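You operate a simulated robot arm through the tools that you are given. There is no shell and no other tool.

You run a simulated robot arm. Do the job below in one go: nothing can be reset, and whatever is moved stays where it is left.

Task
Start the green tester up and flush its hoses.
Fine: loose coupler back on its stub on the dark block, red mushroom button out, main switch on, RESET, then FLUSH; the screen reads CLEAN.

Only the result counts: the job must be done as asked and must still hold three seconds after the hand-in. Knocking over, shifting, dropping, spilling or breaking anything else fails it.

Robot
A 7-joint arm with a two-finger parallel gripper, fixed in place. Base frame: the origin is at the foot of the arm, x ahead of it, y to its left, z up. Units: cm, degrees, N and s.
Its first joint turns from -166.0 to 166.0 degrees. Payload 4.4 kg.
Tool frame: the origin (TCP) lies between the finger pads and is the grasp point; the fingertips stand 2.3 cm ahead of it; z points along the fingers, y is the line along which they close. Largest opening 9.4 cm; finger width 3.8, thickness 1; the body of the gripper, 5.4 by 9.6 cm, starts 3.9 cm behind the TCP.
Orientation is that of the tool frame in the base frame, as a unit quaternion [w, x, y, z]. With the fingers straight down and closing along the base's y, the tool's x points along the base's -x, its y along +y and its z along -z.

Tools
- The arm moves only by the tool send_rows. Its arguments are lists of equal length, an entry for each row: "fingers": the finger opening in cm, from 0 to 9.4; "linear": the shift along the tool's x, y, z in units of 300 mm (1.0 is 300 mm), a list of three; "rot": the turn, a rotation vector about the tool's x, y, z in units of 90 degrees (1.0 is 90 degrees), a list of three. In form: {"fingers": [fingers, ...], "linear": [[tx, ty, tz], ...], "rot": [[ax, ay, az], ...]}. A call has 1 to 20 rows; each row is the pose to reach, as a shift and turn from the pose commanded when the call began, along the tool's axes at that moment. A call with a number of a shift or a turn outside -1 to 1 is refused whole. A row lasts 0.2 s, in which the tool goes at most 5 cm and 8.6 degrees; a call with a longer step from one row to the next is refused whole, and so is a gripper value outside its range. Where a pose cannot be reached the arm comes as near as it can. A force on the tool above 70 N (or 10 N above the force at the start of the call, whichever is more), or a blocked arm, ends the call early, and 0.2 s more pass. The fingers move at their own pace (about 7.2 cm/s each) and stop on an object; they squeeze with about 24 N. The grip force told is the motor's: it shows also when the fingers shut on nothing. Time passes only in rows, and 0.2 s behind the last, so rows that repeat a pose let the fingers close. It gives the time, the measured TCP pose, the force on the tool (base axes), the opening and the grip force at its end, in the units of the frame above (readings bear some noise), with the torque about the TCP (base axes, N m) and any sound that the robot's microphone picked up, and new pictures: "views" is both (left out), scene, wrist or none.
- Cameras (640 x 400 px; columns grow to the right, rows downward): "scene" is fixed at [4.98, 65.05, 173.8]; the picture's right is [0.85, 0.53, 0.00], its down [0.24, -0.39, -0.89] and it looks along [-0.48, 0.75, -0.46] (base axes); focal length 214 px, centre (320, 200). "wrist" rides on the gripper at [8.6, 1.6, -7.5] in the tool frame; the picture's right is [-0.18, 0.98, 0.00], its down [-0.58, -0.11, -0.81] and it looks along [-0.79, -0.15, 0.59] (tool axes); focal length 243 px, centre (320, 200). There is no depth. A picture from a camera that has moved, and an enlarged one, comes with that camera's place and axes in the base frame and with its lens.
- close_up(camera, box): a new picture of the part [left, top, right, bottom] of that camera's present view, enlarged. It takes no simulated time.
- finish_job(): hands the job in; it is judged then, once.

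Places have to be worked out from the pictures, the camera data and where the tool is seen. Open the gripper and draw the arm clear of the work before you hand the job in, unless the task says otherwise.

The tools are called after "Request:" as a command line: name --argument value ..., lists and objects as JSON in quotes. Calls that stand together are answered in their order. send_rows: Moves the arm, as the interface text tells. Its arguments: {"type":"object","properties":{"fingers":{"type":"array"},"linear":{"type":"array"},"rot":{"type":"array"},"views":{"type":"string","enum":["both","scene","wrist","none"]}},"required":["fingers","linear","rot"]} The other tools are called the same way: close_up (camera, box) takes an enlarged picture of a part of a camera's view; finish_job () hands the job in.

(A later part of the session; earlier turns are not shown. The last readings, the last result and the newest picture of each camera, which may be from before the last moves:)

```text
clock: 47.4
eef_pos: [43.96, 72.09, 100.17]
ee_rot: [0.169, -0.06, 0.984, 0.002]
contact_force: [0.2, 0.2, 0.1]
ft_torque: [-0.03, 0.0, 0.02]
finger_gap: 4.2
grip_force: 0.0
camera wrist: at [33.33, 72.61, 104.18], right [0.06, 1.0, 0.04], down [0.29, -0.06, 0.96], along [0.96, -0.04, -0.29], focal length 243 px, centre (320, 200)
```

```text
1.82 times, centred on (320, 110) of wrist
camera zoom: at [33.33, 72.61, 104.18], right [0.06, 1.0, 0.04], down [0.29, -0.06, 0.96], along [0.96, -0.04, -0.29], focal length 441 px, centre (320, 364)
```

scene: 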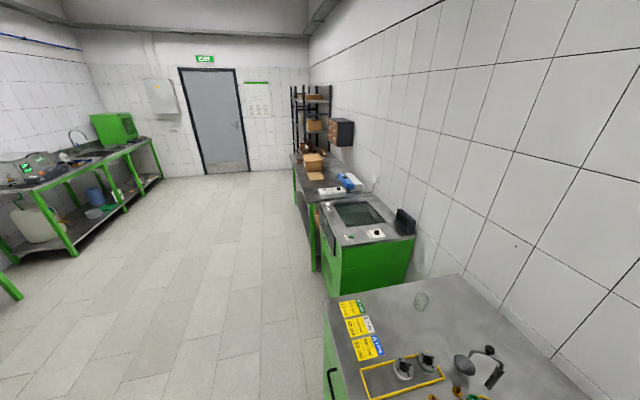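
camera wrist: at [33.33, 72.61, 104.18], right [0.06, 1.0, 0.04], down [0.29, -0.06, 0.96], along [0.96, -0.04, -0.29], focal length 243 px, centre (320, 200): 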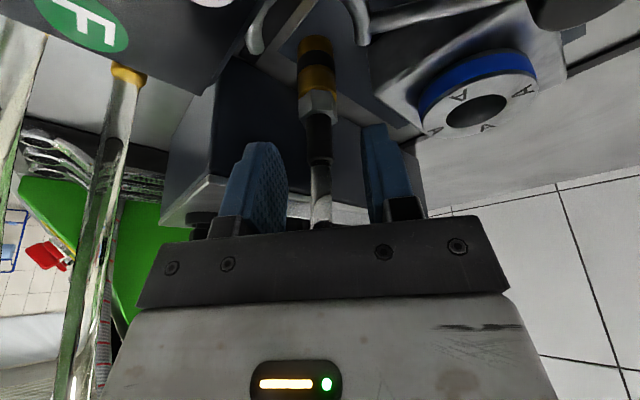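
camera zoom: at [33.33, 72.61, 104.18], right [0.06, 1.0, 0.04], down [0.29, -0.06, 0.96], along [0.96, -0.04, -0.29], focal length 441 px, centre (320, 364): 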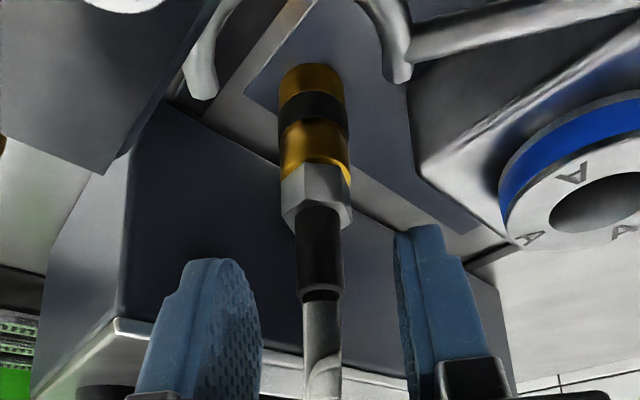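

The view is clear: the hook of the clamp lies just below the camera side, so I'll keep a little higher and further forward. I lower 2.5 cm first and check.

Request:
send_rows --fingers '[4.2, 4.2, 4.2]' --linear '[[0.005, 0, 0.03], [0.011, 0, 0.06], [0.017, -0.001, 0.09]]' --rot '[[0, 0, 0], [0, 0, 0], [0, 0, 0]]' --views "wrist"

Request:
close_up --camera "wrist" --box '[200, 0, 440, 220]'

```text
clock: 48.2
eef_pos: [44.59, 72.19, 97.32]
ee_rot: [0.169, -0.06, 0.984, 0.001]
contact_force: [0.6, 0.0, 0.0]
ft_torque: [-0.01, -0.01, 0.02]
finger_gap: 4.21
grip_force: 0.1
camera wrist: at [33.89, 72.67, 101.42], right [0.06, 1.0, 0.04], down [0.29, -0.06, 0.96], along [0.96, -0.04, -0.29], focal length 243 px, centre (320, 200)
```

wrist: 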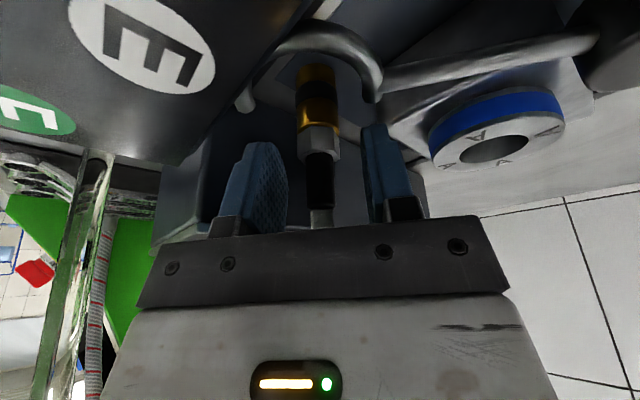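

```text
1.82 times, centred on (320, 110) of wrist
camera zoom: at [33.89, 72.67, 101.42], right [0.06, 1.0, 0.04], down [0.29, -0.06, 0.96], along [0.96, -0.04, -0.29], focal length 441 px, centre (320, 364)
```

zoom: 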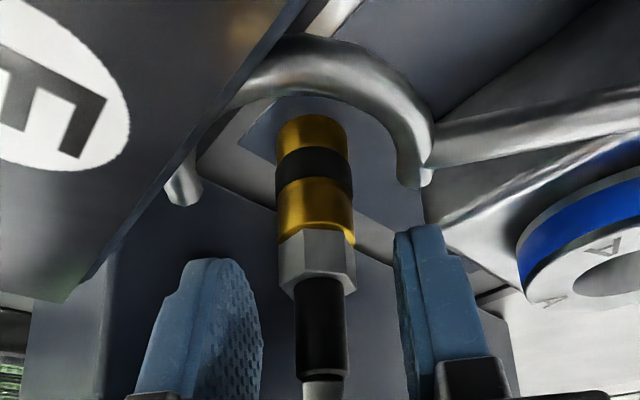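

The hex of the coupler is centred; the clamp hook (z≈97, x≤40.3) stays clear of the gripper body. I lower the last 1.3 cm and close the fingers on the hex.

Request:
send_rows --fingers '[4.2, 4.2, 2.5, 0, 0, 0]' --linear '[[0.008, -0.002, 0.02], [0.015, -0.003, 0.041], [0.015, -0.003, 0.041], [0.015, -0.003, 0.041], [0.015, -0.003, 0.041], [0.015, -0.003, 0.041]]' --rot '[[0, 0, 0], [0, 0, 0], [0, 0, 0], [0, 0, 0], [0, 0, 0], [0, 0, 0]]' --views "wrist"

Request:
close_up --camera "wrist" --box '[200, 0, 440, 220]'

```text
clock: 49.6
eef_pos: [44.67, 72.04, 96.19]
ee_rot: [0.17, -0.059, 0.984, 0.001]
contact_force: [1.5, -0.7, 1.6]
ft_torque: [0.1, -0.05, 0.02]
finger_gap: 2.27
grip_force: 24.3
camera wrist: at [33.9, 72.53, 100.21], right [0.06, 1.0, 0.04], down [0.29, -0.06, 0.96], along [0.96, -0.04, -0.29], focal length 243 px, centre (320, 200)
```

wrist: 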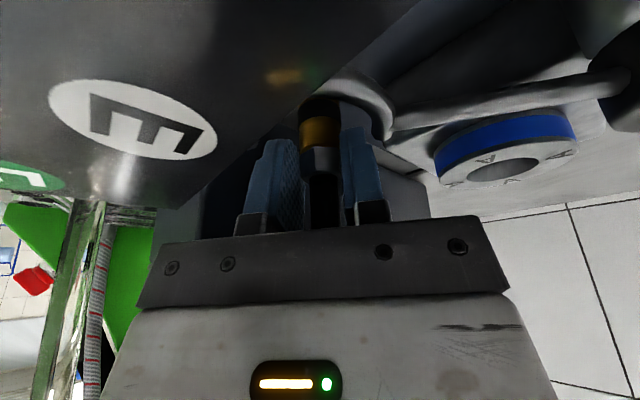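

```text
1.82 times, centred on (320, 110) of wrist
camera zoom: at [33.9, 72.53, 100.21], right [0.06, 1.0, 0.04], down [0.29, -0.06, 0.96], along [0.96, -0.04, -0.29], focal length 441 px, centre (320, 364)
```

zoom: 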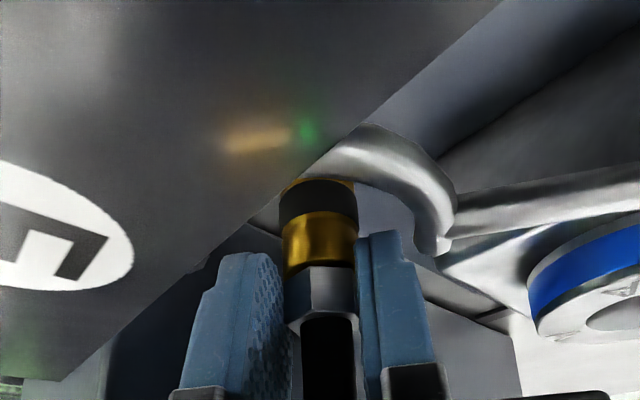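

Gripped (2.27 cm, 24 N). I lift only 1 cm and read the force, to learn whether this coupler is really loose.

Request:
send_rows --fingers '[0, 0, 0]' --linear '[[-0.004, 0, -0.01], [-0.0075, 0, -0.021], [-0.011, -0.0006, -0.0314]]' --rot '[[0, 0, 0], [0, 0, 0], [0, 0, 0]]' --views "wrist"

Request:
close_up --camera "wrist" --box '[200, 0, 440, 220]'

```text
clock: 50.4
eef_pos: [44.58, 71.91, 97.21]
ee_rot: [0.17, -0.06, 0.984, 0.001]
contact_force: [1.3, 0.2, -0.2]
ft_torque: [0.02, -0.04, 0.02]
finger_gap: 2.26
grip_force: 24.3
camera wrist: at [33.87, 72.49, 101.19], right [0.06, 1.0, 0.04], down [0.29, -0.06, 0.96], along [0.96, -0.04, -0.29], focal length 243 px, centre (320, 200)
```

wrist: 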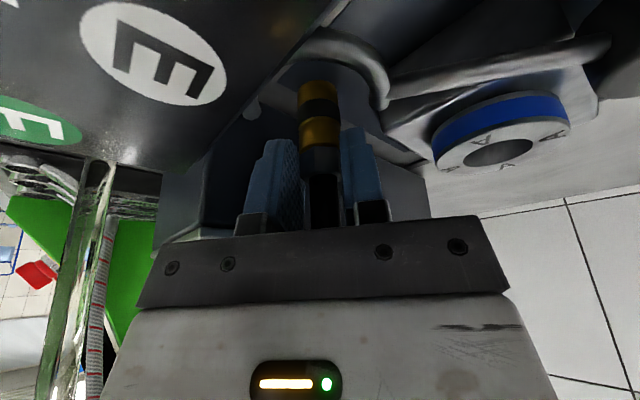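

```text
1.82 times, centred on (320, 110) of wrist
camera zoom: at [33.87, 72.49, 101.19], right [0.06, 1.0, 0.04], down [0.29, -0.06, 0.96], along [0.96, -0.04, -0.29], focal length 441 px, centre (320, 364)
```

zoom: 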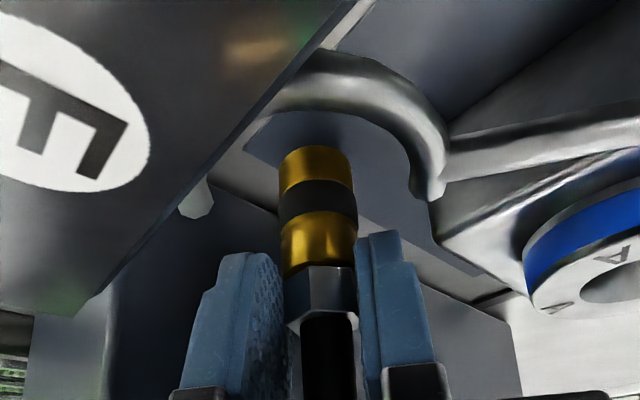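

It lifts freely with no force, so this is the loose coupler. I lift it straight up about 16 cm.

Request:
send_rows --fingers '[0, 0, 0, 0, 0, 0, 0]' --linear '[[-0.025, -0.0013, -0.071], [-0.05, -0.0027, -0.142], [-0.075, -0.004, -0.213], [-0.1, -0.0055, -0.284], [-0.125, -0.007, -0.355], [-0.15, -0.008, -0.426], [-0.175, -0.0095, -0.497]]' --rot '[[0, 0, 0], [0, 0, 0], [0, 0, 0], [0, 0, 0], [0, 0, 0], [0, 0, 0], [0, 0, 0]]' --views "wrist"

Request:
close_up --camera "wrist" --box '[200, 0, 440, 220]'

```text
clock: 52.0
eef_pos: [44.61, 71.73, 112.78]
ee_rot: [0.17, -0.06, 0.984, 0.002]
contact_force: [0.3, -0.4, -1.7]
ft_torque: [0.02, -0.02, 0.02]
finger_gap: 2.24
grip_force: 23.8
camera wrist: at [33.8, 72.2, 116.8], right [0.06, 1.0, 0.04], down [0.29, -0.06, 0.96], along [0.96, -0.04, -0.29], focal length 243 px, centre (320, 200)
```

wrist: 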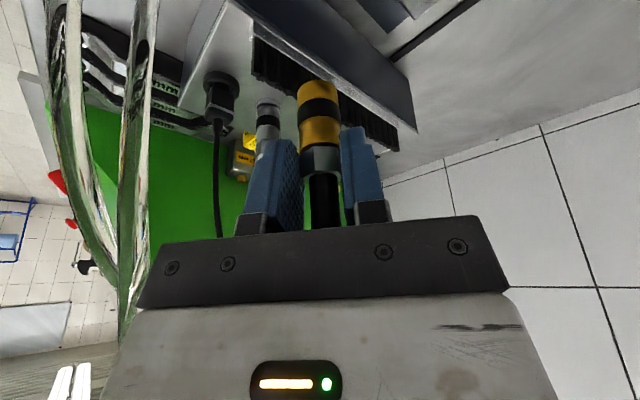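

```text
1.82 times, centred on (320, 110) of wrist
camera zoom: at [33.8, 72.2, 116.8], right [0.06, 1.0, 0.04], down [0.29, -0.06, 0.96], along [0.96, -0.04, -0.29], focal length 441 px, centre (320, 364)
```

zoom: 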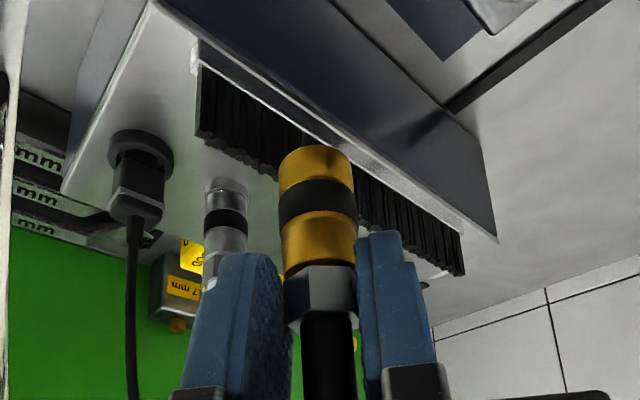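

The coupler hangs upright in the grip. I now turn the heading about -34° (so the gripper clears the braided hose later), still at this height.

Request:
send_rows --fingers '[0, 0, 0, 0, 0, 0]' --linear '[[0, 0, 0], [0, 0, 0], [0, 0, 0], [0, 0, 0], [0, 0, 0], [0, 0, 0]]' --rot '[[0.025, 0.0014, 0.071], [0.05, 0.0028, 0.142], [0.076, 0.004, 0.214], [0.101, 0.0056, 0.285], [0.126, 0.007, 0.356], [0.126, 0.007, 0.356]]' --views "wrist"

Request:
close_up --camera "wrist" --box '[200, 0, 440, 220]'

```text
clock: 53.4
eef_pos: [44.65, 71.77, 112.97]
ee_rot: [0.162, 0.231, 0.958, -0.049]
contact_force: [-0.2, 0.3, 0.0]
ft_torque: [-0.01, 0.0, 0.01]
finger_gap: 2.28
grip_force: 24.0
camera wrist: at [35.89, 78.26, 116.93], right [0.61, 0.79, 0.04], down [0.21, -0.21, 0.96], along [0.77, -0.57, -0.29], focal length 243 px, centre (320, 200)
```

wrist: 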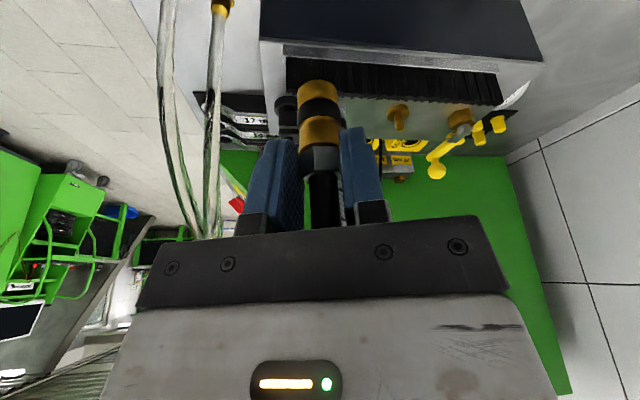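

```text
1.82 times, centred on (320, 110) of wrist
camera zoom: at [35.89, 78.26, 116.93], right [0.61, 0.79, 0.04], down [0.21, -0.21, 0.96], along [0.77, -0.57, -0.29], focal length 441 px, centre (320, 364)
```

zoom: 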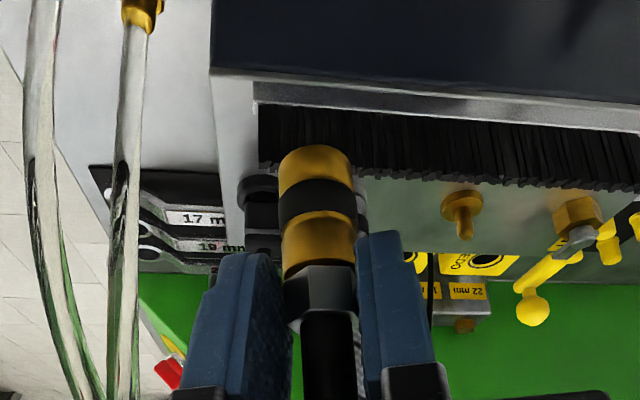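

The stub is in view at the right of the coupler (≈ [60.6, 71.6]). I carry the coupler over to just above it, keeping the height.

Request:
send_rows --fingers '[0, 0, 0, 0, 0, 0]' --linear '[[-0.07, 0.039, 0.024], [-0.14, 0.078, 0.047], [-0.21, 0.117, 0.071], [-0.28, 0.156, 0.095], [-0.35, 0.195, 0.119], [-0.416, 0.234, 0.142]]' --rot '[[0, 0, 0], [0, 0, 0], [0, 0, 0], [0, 0, 0], [0, 0, 0], [0, 0, 0]]' --views "wrist"

Request:
close_up --camera "wrist" --box '[200, 0, 440, 220]'

```text
clock: 54.8
eef_pos: [59.73, 72.07, 112.99]
ee_rot: [0.163, 0.231, 0.958, -0.049]
contact_force: [-0.3, 0.3, -1.4]
ft_torque: [0.03, -0.01, -0.01]
finger_gap: 2.26
grip_force: 23.7
camera wrist: at [51.08, 78.55, 117.16], right [0.6, 0.8, 0.04], down [0.21, -0.21, 0.96], along [0.77, -0.57, -0.29], focal length 243 px, centre (320, 200)
```

wrist: 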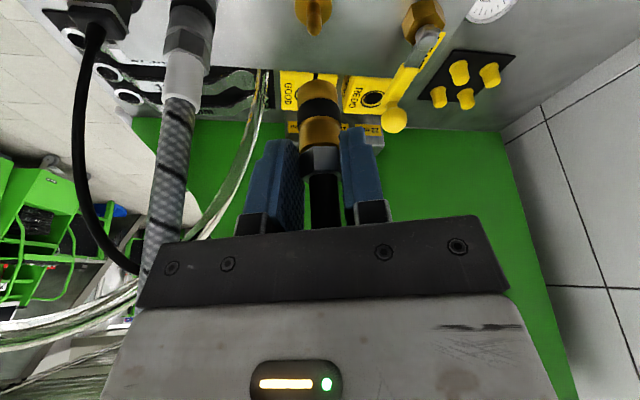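

```text
1.82 times, centred on (320, 110) of wrist
camera zoom: at [51.08, 78.55, 117.16], right [0.6, 0.8, 0.04], down [0.21, -0.21, 0.96], along [0.77, -0.57, -0.29], focal length 441 px, centre (320, 364)
```

zoom: 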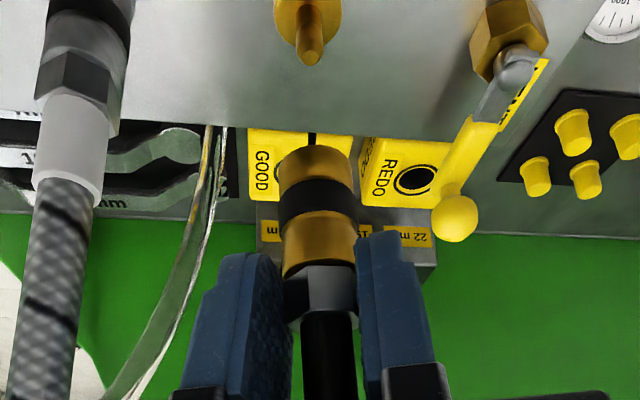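

Nearly above the stub. I zoom in to measure the coupler's foot against the stub.

Request:
close_up --camera "wrist" --box '[290, 0, 350, 38]'

Request:
close_up --camera "wrist" --box '[280, 70, 360, 180]'

```text
10.53 times, centred on (320, 19) of wrist
camera zoom: at [51.08, 78.55, 117.16], right [0.6, 0.8, 0.04], down [0.21, -0.21, 0.96], along [0.77, -0.57, -0.29], focal length 2554 px, centre (320, 2105)
```

zoom: 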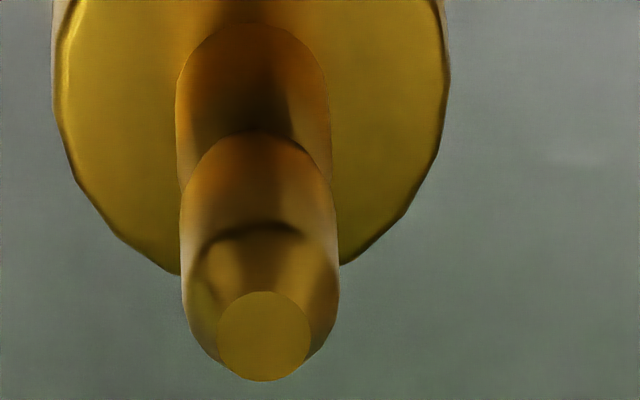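

```text
3.64 times, centred on (320, 125) of wrist
camera zoom: at [51.08, 78.55, 117.16], right [0.6, 0.8, 0.04], down [0.21, -0.21, 0.96], along [0.77, -0.57, -0.29], focal length 882 px, centre (320, 473)
```

zoom: 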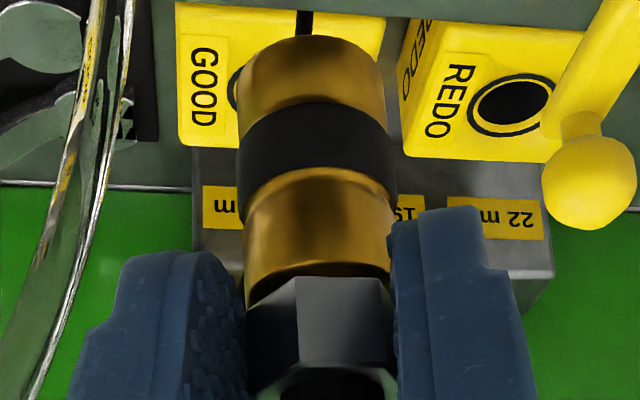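

Laterally the coupler lines up with the stub within a fraction of a millimetre; the foot is ~4.9 cm above the stub tip. I lower 4 cm and check again.

Request:
send_rows --fingers '[0, 0, 0, 0]' --linear '[[0.011, 0.0006, 0.0314], [0.022, 0.0012, 0.063], [0.033, 0.0018, 0.094], [0.0444, 0.0025, 0.1256]]' --rot '[[0, 0, 0], [0, 0, 0], [0, 0, 0], [0, 0, 0]]' --views "wrist"

Request:
close_up --camera "wrist" --box '[280, 40, 360, 150]'

```text
clock: 55.8
eef_pos: [59.5, 71.95, 109.07]
ee_rot: [0.163, 0.23, 0.958, -0.049]
contact_force: [-0.2, 0.4, -0.5]
ft_torque: [0.02, 0.02, -0.01]
finger_gap: 2.28
grip_force: 24.2
camera wrist: at [50.94, 78.48, 113.09], right [0.6, 0.8, 0.04], down [0.21, -0.21, 0.96], along [0.77, -0.57, -0.29], focal length 243 px, centre (320, 200)
```

wrist: 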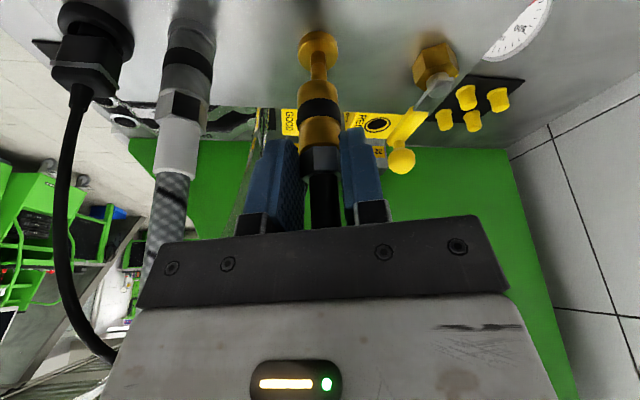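

```text
3.64 times, centred on (320, 95) of wrist
camera zoom: at [50.94, 78.48, 113.09], right [0.6, 0.8, 0.04], down [0.21, -0.21, 0.96], along [0.77, -0.57, -0.29], focal length 882 px, centre (320, 582)
```

zoom: 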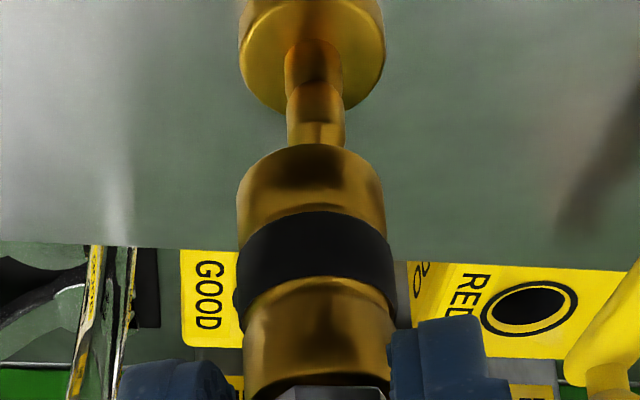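

Foot is about 1 cm above the stub tip and aligned. I nudge 0.8 mm sideways and lower 1.4 cm slowly, watching the force.

Request:
send_rows --fingers '[0, 0, 0, 0]' --linear '[[0.0035, 0.003, 0.01], [0.0075, 0.0031, 0.0215], [0.0115, 0.0033, 0.0325], [0.0155, 0.0036, 0.044]]' --rot '[[0, 0, 0], [0, 0, 0], [0, 0, 0], [0, 0, 0]]' --views "wrist"

Request:
close_up --camera "wrist" --box '[280, 40, 360, 150]'

```text
clock: 56.8
eef_pos: [59.58, 72.25, 107.61]
ee_rot: [0.163, 0.23, 0.958, -0.049]
contact_force: [-0.3, 0.4, -1.0]
ft_torque: [0.02, 0.01, -0.03]
finger_gap: 2.28
grip_force: 23.6
camera wrist: at [50.92, 78.58, 111.66], right [0.6, 0.8, 0.04], down [0.21, -0.21, 0.96], along [0.77, -0.57, -0.29], focal length 243 px, centre (320, 200)
```

wrist: 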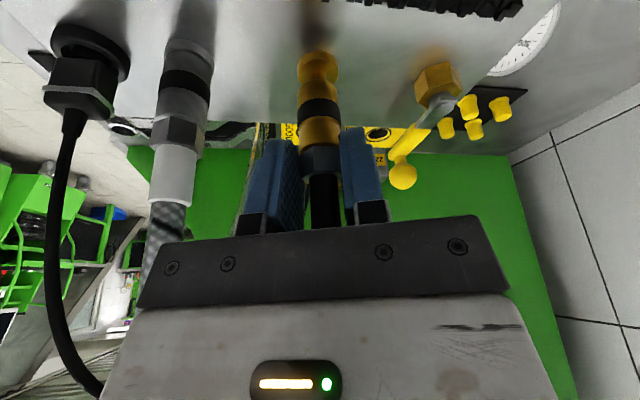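

```text
3.64 times, centred on (320, 95) of wrist
camera zoom: at [50.92, 78.58, 111.66], right [0.6, 0.8, 0.04], down [0.21, -0.21, 0.96], along [0.77, -0.57, -0.29], focal length 882 px, centre (320, 582)
```

zoom: 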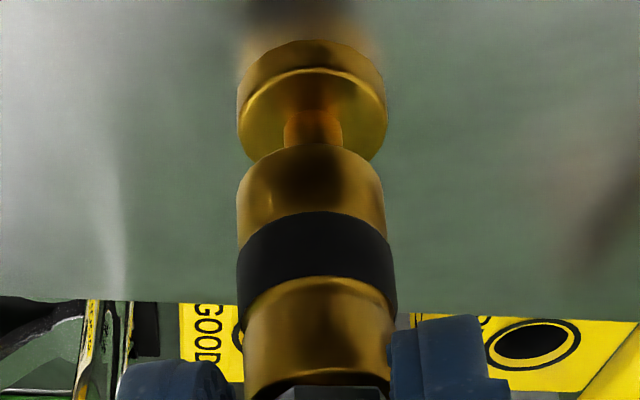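

No contact force although the foot is now below the stub tip – it's entering. I continue pushing down slowly.

Request:
send_rows --fingers '[0, 0, 0, 0, 0]' --linear '[[0.0028, 0.0015, 0.0078], [0.0055, 0.0017, 0.0157], [0.0083, 0.0019, 0.0235], [0.011, 0.0021, 0.0314], [0.0132, 0.0023, 0.0376]]' --rot '[[0, 0, 0], [0, 0, 0], [0, 0, 0], [0, 0, 0], [0, 0, 0]]' --views "wrist"

Request:
close_up --camera "wrist" --box '[280, 40, 360, 150]'

```text
clock: 58.0
eef_pos: [59.37, 72.28, 106.43]
ee_rot: [0.163, 0.231, 0.958, -0.048]
contact_force: [0.4, 0.2, 4.2]
ft_torque: [-0.04, -0.03, -0.04]
finger_gap: 2.25
grip_force: 23.6
camera wrist: at [50.89, 78.71, 110.5], right [0.6, 0.8, 0.04], down [0.21, -0.21, 0.96], along [0.77, -0.57, -0.29], focal length 243 px, centre (320, 200)
```

wrist: 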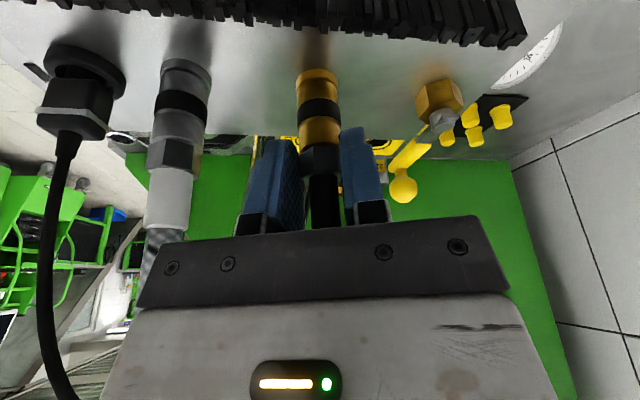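

```text
3.64 times, centred on (320, 95) of wrist
camera zoom: at [50.89, 78.71, 110.5], right [0.6, 0.8, 0.04], down [0.21, -0.21, 0.96], along [0.77, -0.57, -0.29], focal length 882 px, centre (320, 582)
```

zoom: 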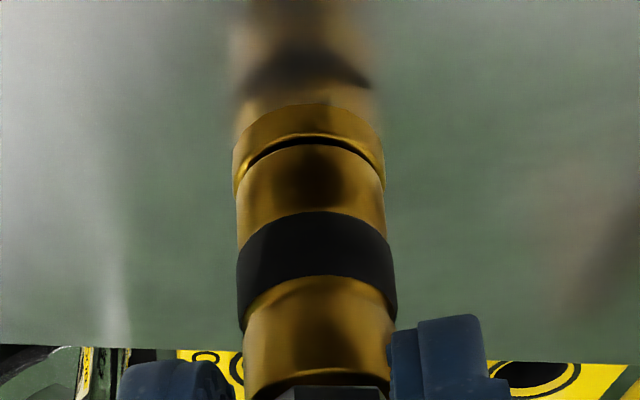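

Now it looks just like the seated grey coupler, with a thin gap and 4 N of resistance. I press down a little further until it seats.

Request:
send_rows --fingers '[0, 0, 0, 0]' --linear '[[0.0011, 0, 0.0031], [0.0022, 0, 0.0063], [0.0033, 0, 0.0094], [0.0055, 0, 0.0157]]' --rot '[[0, 0, 0], [0, 0, 0], [0, 0, 0], [0, 0, 0]]' --views "wrist"

Request:
close_up --camera "wrist" --box '[280, 40, 360, 150]'

```text
clock: 59.0
eef_pos: [59.48, 72.27, 105.98]
ee_rot: [0.163, 0.231, 0.958, -0.049]
contact_force: [-1.8, -2.3, 17.5]
ft_torque: [-0.05, -0.19, -0.09]
finger_gap: 2.26
grip_force: 24.5
camera wrist: at [50.87, 78.67, 110.04], right [0.6, 0.8, 0.04], down [0.21, -0.21, 0.96], along [0.77, -0.57, -0.29], focal length 243 px, centre (320, 200)
```

wrist: 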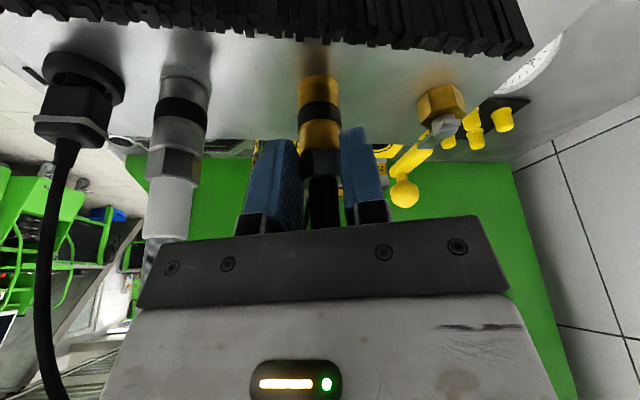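

```text
3.64 times, centred on (320, 95) of wrist
camera zoom: at [50.87, 78.67, 110.04], right [0.6, 0.8, 0.04], down [0.21, -0.21, 0.96], along [0.77, -0.57, -0.29], focal length 882 px, centre (320, 582)
```

zoom: 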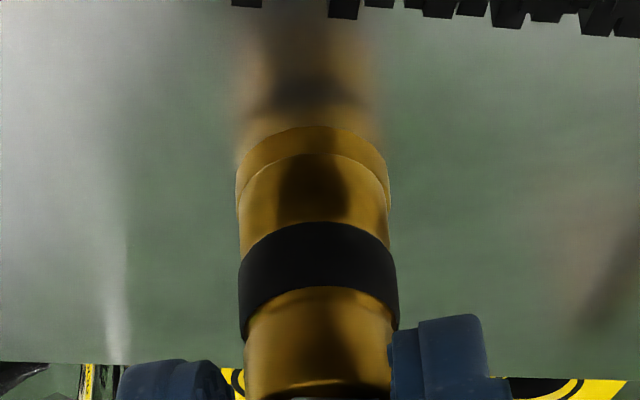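

The coupler sits flush on the flange with 17 N of reaction. I press a bit more to be sure it locks.

Request:
send_rows --fingers '[0, 0, 0, 0]' --linear '[[0.0015, 0, 0.004], [0.003, 0, 0.008], [0.0045, 0, 0.012], [0.0045, 0, 0.012]]' --rot '[[0, 0, 0], [0, 0, 0], [0, 0, 0], [0, 0, 0]]' --views "wrist"

Request:
close_up --camera "wrist" --box '[280, 40, 360, 150]'

```text
clock: 60.0
eef_pos: [59.55, 72.2, 105.4]
ee_rot: [0.163, 0.231, 0.958, -0.049]
contact_force: [-0.7, -2.3, 16.5]
ft_torque: [-0.15, -0.18, -0.07]
finger_gap: 2.26
grip_force: 24.0
camera wrist: at [50.98, 78.71, 109.51], right [0.6, 0.8, 0.04], down [0.21, -0.21, 0.96], along [0.77, -0.57, -0.29], focal length 243 px, centre (320, 200)
```

wrist: 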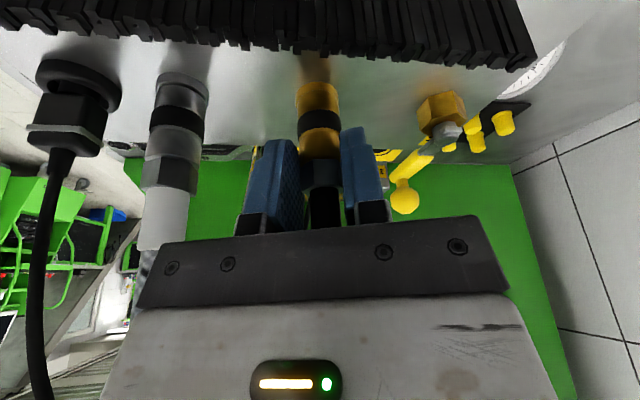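

```text
3.64 times, centred on (320, 95) of wrist
camera zoom: at [50.98, 78.71, 109.51], right [0.6, 0.8, 0.04], down [0.21, -0.21, 0.96], along [0.77, -0.57, -0.29], focal length 882 px, centre (320, 582)
```

zoom: 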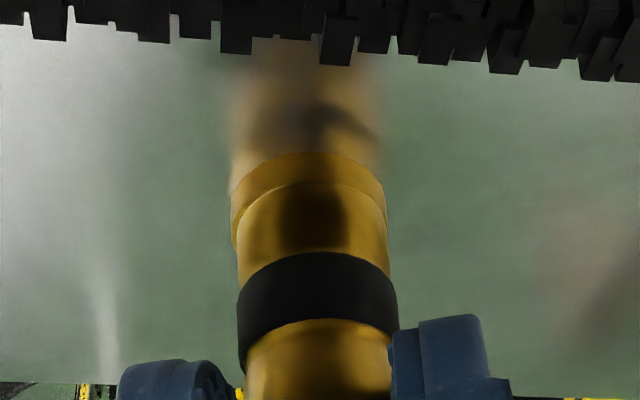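

It's flush and the fingers slip at ~17 N, so it's bottomed out. I test the seat with a tiny 4 mm upward tug.

Request:
send_rows --fingers '[0, 0, 0]' --linear '[[-0.003, 0, -0.008], [-0.006, 0, -0.017], [-0.009, 0, -0.025]]' --rot '[[0, 0, 0], [0, 0, 0], [0, 0, 0]]' --views "wrist"

Request:
close_up --camera "wrist" --box '[280, 40, 360, 150]'

```text
clock: 60.8
eef_pos: [59.63, 72.21, 106.27]
ee_rot: [0.162, 0.231, 0.958, -0.048]
contact_force: [0.2, 0.0, -0.5]
ft_torque: [0.0, 0.0, 0.02]
finger_gap: 2.29
grip_force: 24.1
camera wrist: at [51.01, 78.71, 110.32], right [0.6, 0.8, 0.04], down [0.21, -0.21, 0.96], along [0.77, -0.57, -0.29], focal length 243 px, centre (320, 200)
```

wrist: 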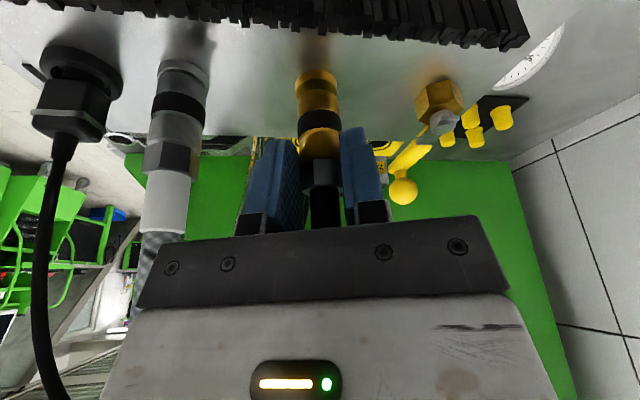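

```text
3.64 times, centred on (320, 95) of wrist
camera zoom: at [51.01, 78.71, 110.32], right [0.6, 0.8, 0.04], down [0.21, -0.21, 0.96], along [0.77, -0.57, -0.29], focal length 882 px, centre (320, 582)
```

zoom: 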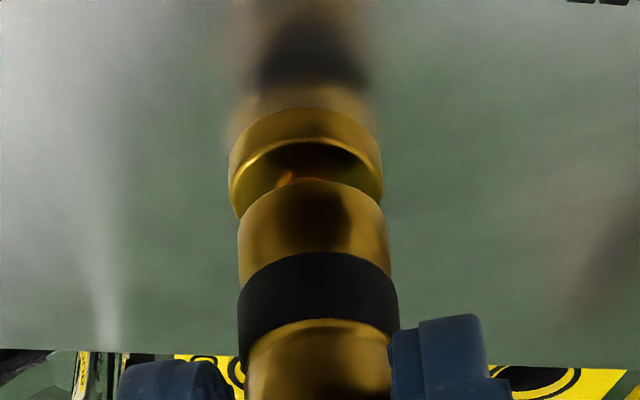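

It came up freely, so it wasn't locked. I push it back down, release, and then will press on the hex shoulder from the sleeve for a firmer push.

Request:
send_rows --fingers '[0, 0, 0, 0, 0, 0]' --linear '[[0.003, 0, 0.008], [0.006, 0, 0.016], [0.009, 0, 0.025], [0.012, 0, 0.033], [0.0145, 0, 0.0405], [0.0145, 0, 0.0405]]' --rot '[[0, 0, 0], [0, 0, 0], [0, 0, 0], [0, 0, 0], [0, 0, 0], [0, 0, 0]]' --views "none"

Request:
send_rows --fingers '[3.2, 3.6, 3.6]' --linear '[[0, 0, 0], [0, 0, 0], [0, 0, 0]]' --rot '[[0, 0, 0], [0, 0, 0], [0, 0, 0]]' --views "wrist"

Request:
close_up --camera "wrist" --box '[270, 40, 370, 220]'

```text
clock: 62.2
eef_pos: [59.54, 72.13, 104.9]
ee_rot: [0.163, 0.231, 0.958, -0.049]
contact_force: [3.8, 4.6, 18.1]
ft_torque: [0.19, -0.38, -0.03]
finger_gap: 2.3
grip_force: 24.0
```

```text
clock: 63.0
eef_pos: [59.56, 72.18, 104.79]
ee_rot: [0.163, 0.231, 0.958, -0.047]
contact_force: [-1.0, 0.0, -0.1]
ft_torque: [0.0, -0.02, 0.0]
finger_gap: 3.62
grip_force: 0.0
camera wrist: at [50.95, 78.65, 108.96], right [0.6, 0.8, 0.04], down [0.21, -0.21, 0.96], along [0.77, -0.57, -0.29], focal length 243 px, centre (320, 200)
```

wrist: 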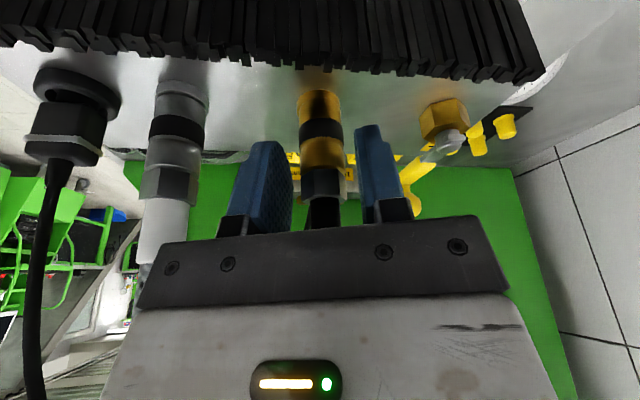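

```text
2.22 times, centred on (320, 130) of wrist
camera zoom: at [50.95, 78.65, 108.96], right [0.6, 0.8, 0.04], down [0.21, -0.21, 0.96], along [0.77, -0.57, -0.29], focal length 539 px, centre (320, 356)
```

zoom: 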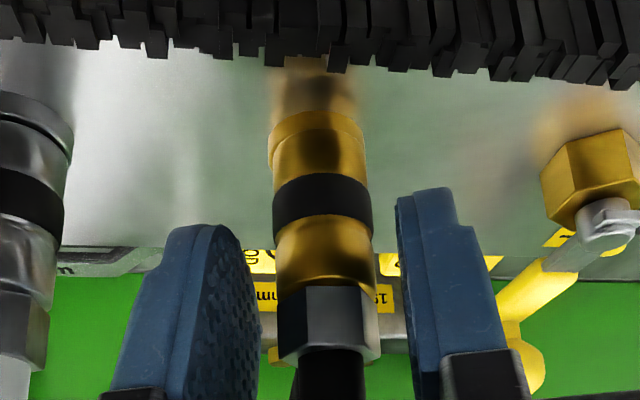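

It stays upright on the flange. I rise 3.6 cm to the sleeve above the hex and look.

Request:
send_rows --fingers '[3.6, 3.6, 3.6]' --linear '[[-0.0133, -0.0008, -0.0377], [-0.0267, -0.0015, -0.0753], [-0.04, -0.0023, -0.113]]' --rot '[[0, 0, 0], [0, 0, 0], [0, 0, 0]]' --views "wrist"

Request:
close_up --camera "wrist" --box '[270, 30, 370, 220]'

```text
clock: 63.8
eef_pos: [59.65, 72.13, 108.34]
ee_rot: [0.163, 0.23, 0.958, -0.048]
contact_force: [0.2, 0.3, -0.8]
ft_torque: [0.02, 0.0, 0.03]
finger_gap: 3.57
grip_force: 0.0
camera wrist: at [50.99, 78.65, 112.44], right [0.6, 0.8, 0.04], down [0.21, -0.21, 0.96], along [0.77, -0.57, -0.29], focal length 243 px, centre (320, 200)
```

wrist: 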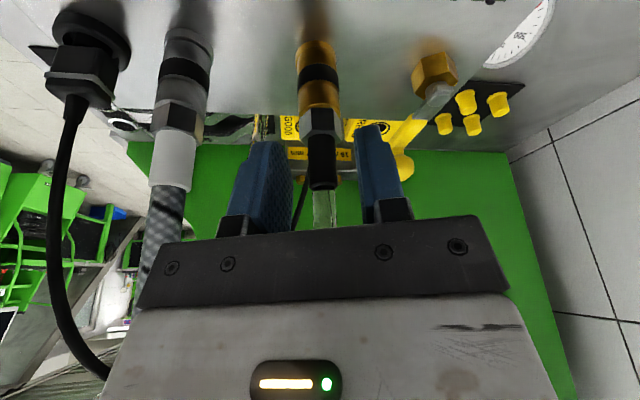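

```text
2.11 times, centred on (320, 125) of wrist
camera zoom: at [50.99, 78.65, 112.44], right [0.6, 0.8, 0.04], down [0.21, -0.21, 0.96], along [0.77, -0.57, -0.29], focal length 511 px, centre (320, 358)
```

zoom: 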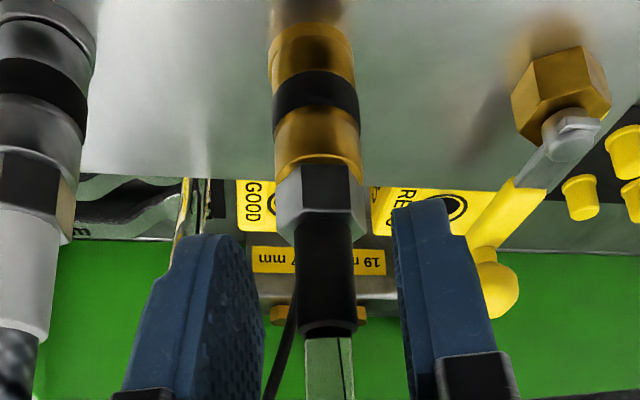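

The sleeve is between the fingers, about 1.3 cm above the hex shoulder. I close on the sleeve and press down onto the hex.

Request:
send_rows --fingers '[1, 0, 0, 0]' --linear '[[0, 0, 0], [0, 0, 0], [0, 0, 0], [0, 0, 0]]' --rot '[[0, 0, 0], [0, 0, 0], [0, 0, 0], [0, 0, 0]]' --views "none"

Request:
send_rows --fingers '[0, 0, 0, 0, 0, 0]' --linear '[[0.0028, 0, 0.008], [0.0055, 0, 0.016], [0.0083, 0, 0.0235], [0.011, 0, 0.0314], [0.014, 0, 0.04], [0.0165, 0, 0.047]]' --rot '[[0, 0, 0], [0, 0, 0], [0, 0, 0], [0, 0, 0], [0, 0, 0], [0, 0, 0]]' --views "wrist"

Request:
close_up --camera "wrist" --box '[270, 30, 370, 220]'

```text
clock: 64.8
eef_pos: [59.58, 72.19, 108.38]
ee_rot: [0.163, 0.231, 0.958, -0.049]
contact_force: [-0.7, -0.3, 0.2]
ft_torque: [-0.02, 0.02, 0.02]
finger_gap: 0.0
grip_force: 24.3
```

```text
clock: 66.2
eef_pos: [59.53, 72.29, 107.95]
ee_rot: [0.164, 0.23, 0.958, -0.043]
contact_force: [-1.4, -0.6, 7.6]
ft_torque: [-0.01, 0.03, 0.0]
finger_gap: 0.0
grip_force: 23.7
stopped in row 6: the force on the tool passed its limit at 75 N (the readings are from after the stop); the commanded pose is now the measured one
camera wrist: at [50.93, 78.7, 112.0], right [0.6, 0.8, 0.05], down [0.2, -0.22, 0.96], along [0.77, -0.57, -0.29], focal length 243 px, centre (320, 200)
```

wrist: 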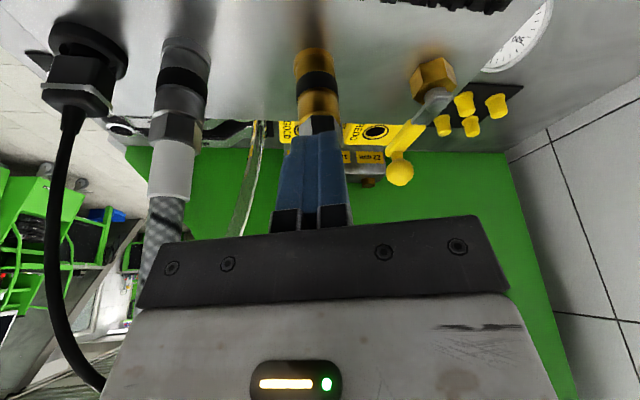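

```text
2.11 times, centred on (320, 125) of wrist
camera zoom: at [50.93, 78.7, 112.0], right [0.6, 0.8, 0.05], down [0.2, -0.22, 0.96], along [0.77, -0.57, -0.29], focal length 511 px, centre (320, 358)
```

zoom: 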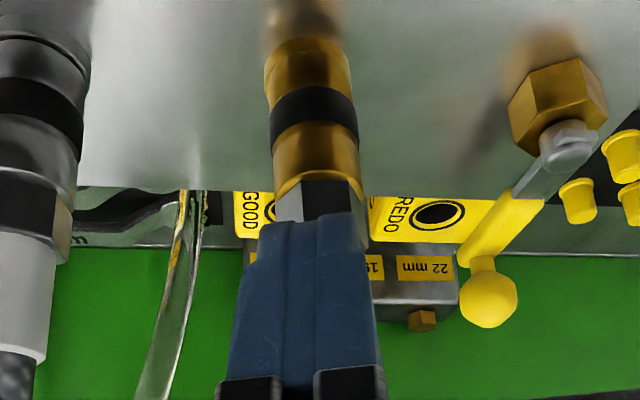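

The sleeve isn't solid, and the closed fingers pressed the hex down with 75 N – the coupler is fully home on its flange. I raise straight up and check it.

Request:
send_rows --fingers '[0, 0, 0, 0]' --linear '[[-0.028, -0.0015, -0.0785], [-0.055, -0.003, -0.157], [-0.083, -0.0045, -0.235], [-0.111, -0.006, -0.314]]' --rot '[[0, 0, 0], [0, 0, 0], [0, 0, 0], [0, 0, 0]]' --views "wrist"

Request:
close_up --camera "wrist" --box '[260, 0, 380, 80]'

```text
clock: 67.2
eef_pos: [59.23, 72.32, 117.95]
ee_rot: [0.163, 0.231, 0.958, -0.046]
contact_force: [0.7, 0.2, -1.0]
ft_torque: [-0.01, 0.03, 0.01]
finger_gap: 0.0
grip_force: 24.5
camera wrist: at [50.69, 78.73, 121.91], right [0.6, 0.8, 0.05], down [0.2, -0.21, 0.96], along [0.77, -0.57, -0.29], focal length 243 px, centre (320, 200)
```

wrist: 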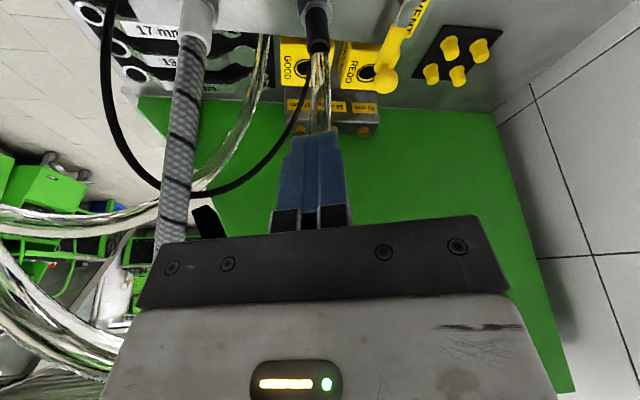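

```text
5.00 times, centred on (320, 40) of wrist
camera zoom: at [50.69, 78.73, 121.91], right [0.6, 0.8, 0.05], down [0.2, -0.21, 0.96], along [0.77, -0.57, -0.29], focal length 1213 px, centre (320, 1000)
```

zoom: 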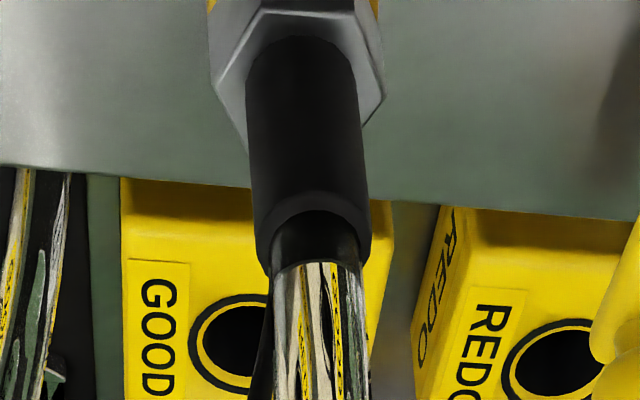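

The coupler stands firmly on its stub with its hose. Now to the tester: I rise, level the tool and turn the heading back toward the bench.

Request:
send_rows --fingers '[0, 0, 0, 0]' --linear '[[-0.04, -0.002, -0.11], [-0.08, -0.004, -0.22], [-0.12, -0.006, -0.33], [-0.16, -0.008, -0.44]]' --rot '[[0, 0.055, 0], [0, 0.11, 0], [0, 0.165, 0], [0, 0.22, 0]]' --views "none"

Request:
send_rows --fingers '[0, 0, 0, 0, 0, 0, 0, 0, 0, 0]' --linear '[[0.05, -0.08, 0], [0.1, -0.17, 0], [0.15, -0.26, 0], [0.2, -0.35, 0], [0.24, -0.44, 0], [0.26, -0.54, 0], [0.28, -0.64, 0], [0.29, -0.74, 0], [0.29, -0.84, 0], [0.29, -0.94, 0]]' --rot '[[0, 0, -0.08], [0, 0, -0.16], [0, 0, -0.24], [0, 0, -0.32], [0, 0, -0.4], [0, 0, -0.48], [0, 0, -0.56], [0, 0, -0.64], [0, 0, -0.72], [0, 0, -0.8]]' --views "wrist"

```text
clock: 68.2
eef_pos: [59.39, 71.94, 132.11]
ee_rot: [-0.004, 0.236, 0.972, -0.005]
contact_force: [1.0, -0.4, 0.0]
ft_torque: [-0.02, 0.03, 0.01]
finger_gap: 0.0
grip_force: 24.1
```

```text
clock: 70.5
eef_pos: [39.01, 51.18, 132.1]
ee_rot: [-0.005, -0.383, 0.924, -0.003]
contact_force: [0.1, 1.0, -0.2]
ft_torque: [0.0, -0.01, 0.01]
finger_gap: 0.0
grip_force: 23.7
camera wrist: at [31.8, 46.27, 139.56], right [-0.56, 0.83, 0.0], down [0.5, 0.34, 0.8], along [0.66, 0.45, -0.6], focal length 243 px, centre (320, 200)
```

wrist: 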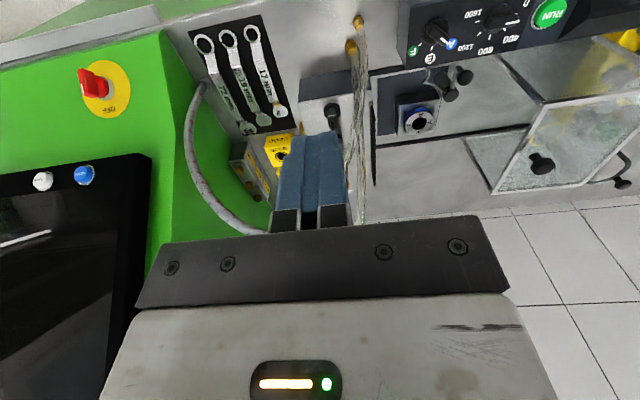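

Heading is now square to the bench. I move along the bench front to stand before the tester.

Request:
send_rows --fingers '[0, 0, 0, 0, 0, 0]' --linear '[[0.08, -0.13, 0], [0.16, -0.27, 0], [0.25, -0.4, 0], [0.34, -0.54, 0], [0.43, -0.67, 0], [0.53, -0.8, 0]]' --rot '[[0, 0, 0], [0, 0, 0], [0, 0, 0], [0, 0, 0], [0, 0, 0], [0, 0, 0]]' --views "none"

Request:
send_rows --fingers '[0, 0, 0, 0, 0, 0]' --linear '[[0, -0.13, 0.02], [0, -0.27, 0.05], [0, -0.4, 0.08], [0, -0.54, 0.12], [0, -0.67, 0.16], [0, -0.8, 0.2]]' --rot '[[0, -0.08, 0], [0, -0.16, 0], [0, -0.24, 0], [0, -0.32, 0], [0, -0.4, 0], [0, -0.48, 0]]' --views "wrist"

Request:
close_up --camera "wrist" --box '[60, 0, 580, 230]'

```text
clock: 71.8
eef_pos: [44.5, 22.93, 132.13]
ee_rot: [-0.006, -0.381, 0.924, -0.002]
contact_force: [0.9, 1.0, 0.0]
ft_torque: [-0.03, 0.01, -0.02]
finger_gap: 0.0
grip_force: 24.0
```

```text
clock: 73.2
eef_pos: [61.47, 5.72, 126.07]
ee_rot: [0.335, -0.354, 0.862, 0.139]
contact_force: [-0.4, 0.2, 0.7]
ft_torque: [-0.02, 0.02, 0.02]
finger_gap: 0.0
grip_force: 24.2
camera wrist: at [52.22, -1.03, 125.67], right [-0.59, 0.79, 0.13], down [-0.01, -0.16, 0.99], along [0.8, 0.59, 0.1], focal length 243 px, centre (320, 200)
```

wrist: 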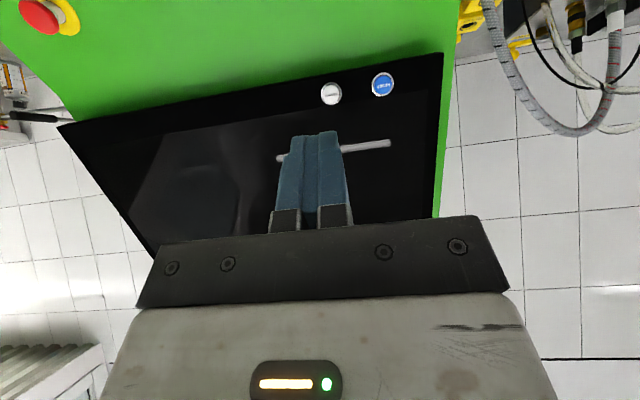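

```text
1.23 times, centred on (320, 115) of wrist
camera zoom: at [52.22, -1.03, 125.67], right [-0.59, 0.79, 0.13], down [-0.01, -0.16, 0.99], along [0.8, 0.59, 0.1], focal length 299 px, centre (320, 305)
```

zoom: 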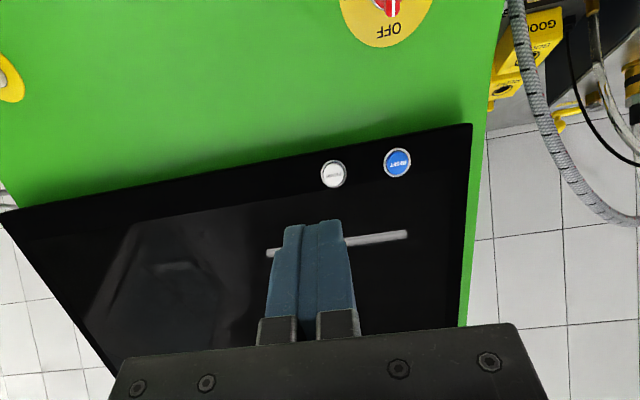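

I triangulate: RESET [76.65, 31.45, 113.25], FLUSH [82.6, 25.9, 113], mushroom plate ≈ [103.3, -5, 98.2], panel leaning back ~23°. I move toward a spot in front of the mushroom while tilting the tool to face the panel.

Request:
send_rows --fingers '[3, 6, 9, 9, 9]' --linear '[[0.04, -0.118, 0.052], [0.08, -0.236, 0.104], [0.12, -0.354, 0.156], [0.16, -0.472, 0.208], [0.2, -0.59, 0.26]]' --rot '[[0, -0.054, 0], [0, -0.108, 0], [0, -0.162, 0], [0, -0.216, 0], [0, -0.27, 0]]' --views "wrist"

```text
clock: 74.5
eef_pos: [74.77, -6.52, 116.7]
ee_rot: [0.511, -0.318, 0.771, 0.209]
contact_force: [1.2, 0.2, 0.2]
ft_torque: [0.01, 0.02, 0.02]
finger_gap: 9.01
grip_force: 0.0
camera wrist: at [66.54, -12.5, 111.53], right [-0.64, 0.75, 0.17], down [-0.29, -0.44, 0.85], along [0.71, 0.5, 0.5], focal length 243 px, centre (320, 200)
```

wrist: 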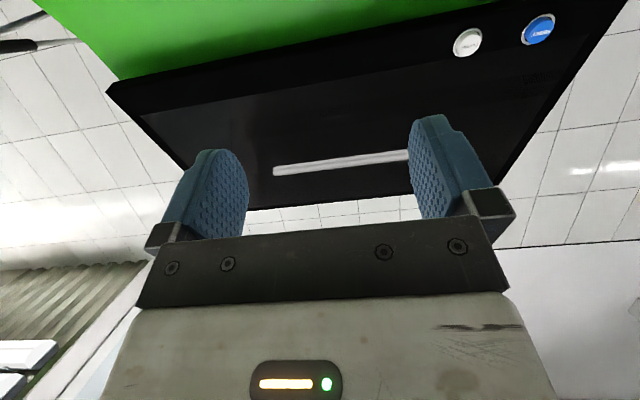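

The tool now faces the panel squarely. I continue to the front of the mushroom.

Request:
send_rows --fingers '[9, 9, 9, 9, 9]' --linear '[[0.06, -0.118, 0.032], [0.12, -0.237, 0.065], [0.181, -0.356, 0.097], [0.241, -0.474, 0.13], [0.302, -0.593, 0.162]]' --rot '[[0, 0, 0], [0, 0, 0], [0, 0, 0], [0, 0, 0], [0, 0, 0]]' --views "wrist"

Request:
close_up --camera "wrist" --box '[220, 0, 420, 140]'

```text
clock: 75.7
eef_pos: [87.74, -18.19, 106.39]
ee_rot: [0.509, -0.318, 0.771, 0.211]
contact_force: [-0.7, -0.4, 0.6]
ft_torque: [-0.02, 0.04, 0.01]
finger_gap: 9.0
grip_force: 0.1
camera wrist: at [79.47, -24.26, 101.29], right [-0.64, 0.75, 0.17], down [-0.29, -0.44, 0.85], along [0.71, 0.5, 0.5], focal length 243 px, centre (320, 200)
```

wrist: 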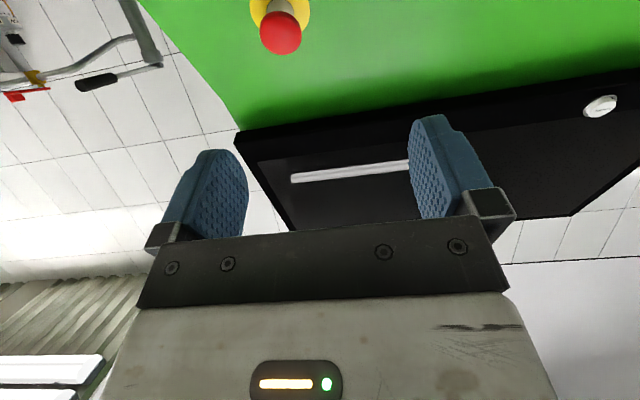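

```text
2.86 times, centred on (320, 70) of wrist
camera zoom: at [79.47, -24.26, 101.29], right [-0.64, 0.75, 0.17], down [-0.29, -0.44, 0.85], along [0.71, 0.5, 0.5], focal length 693 px, centre (320, 571)
```

zoom: 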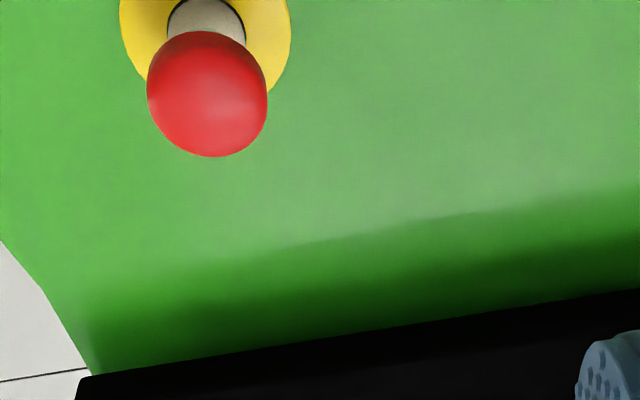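

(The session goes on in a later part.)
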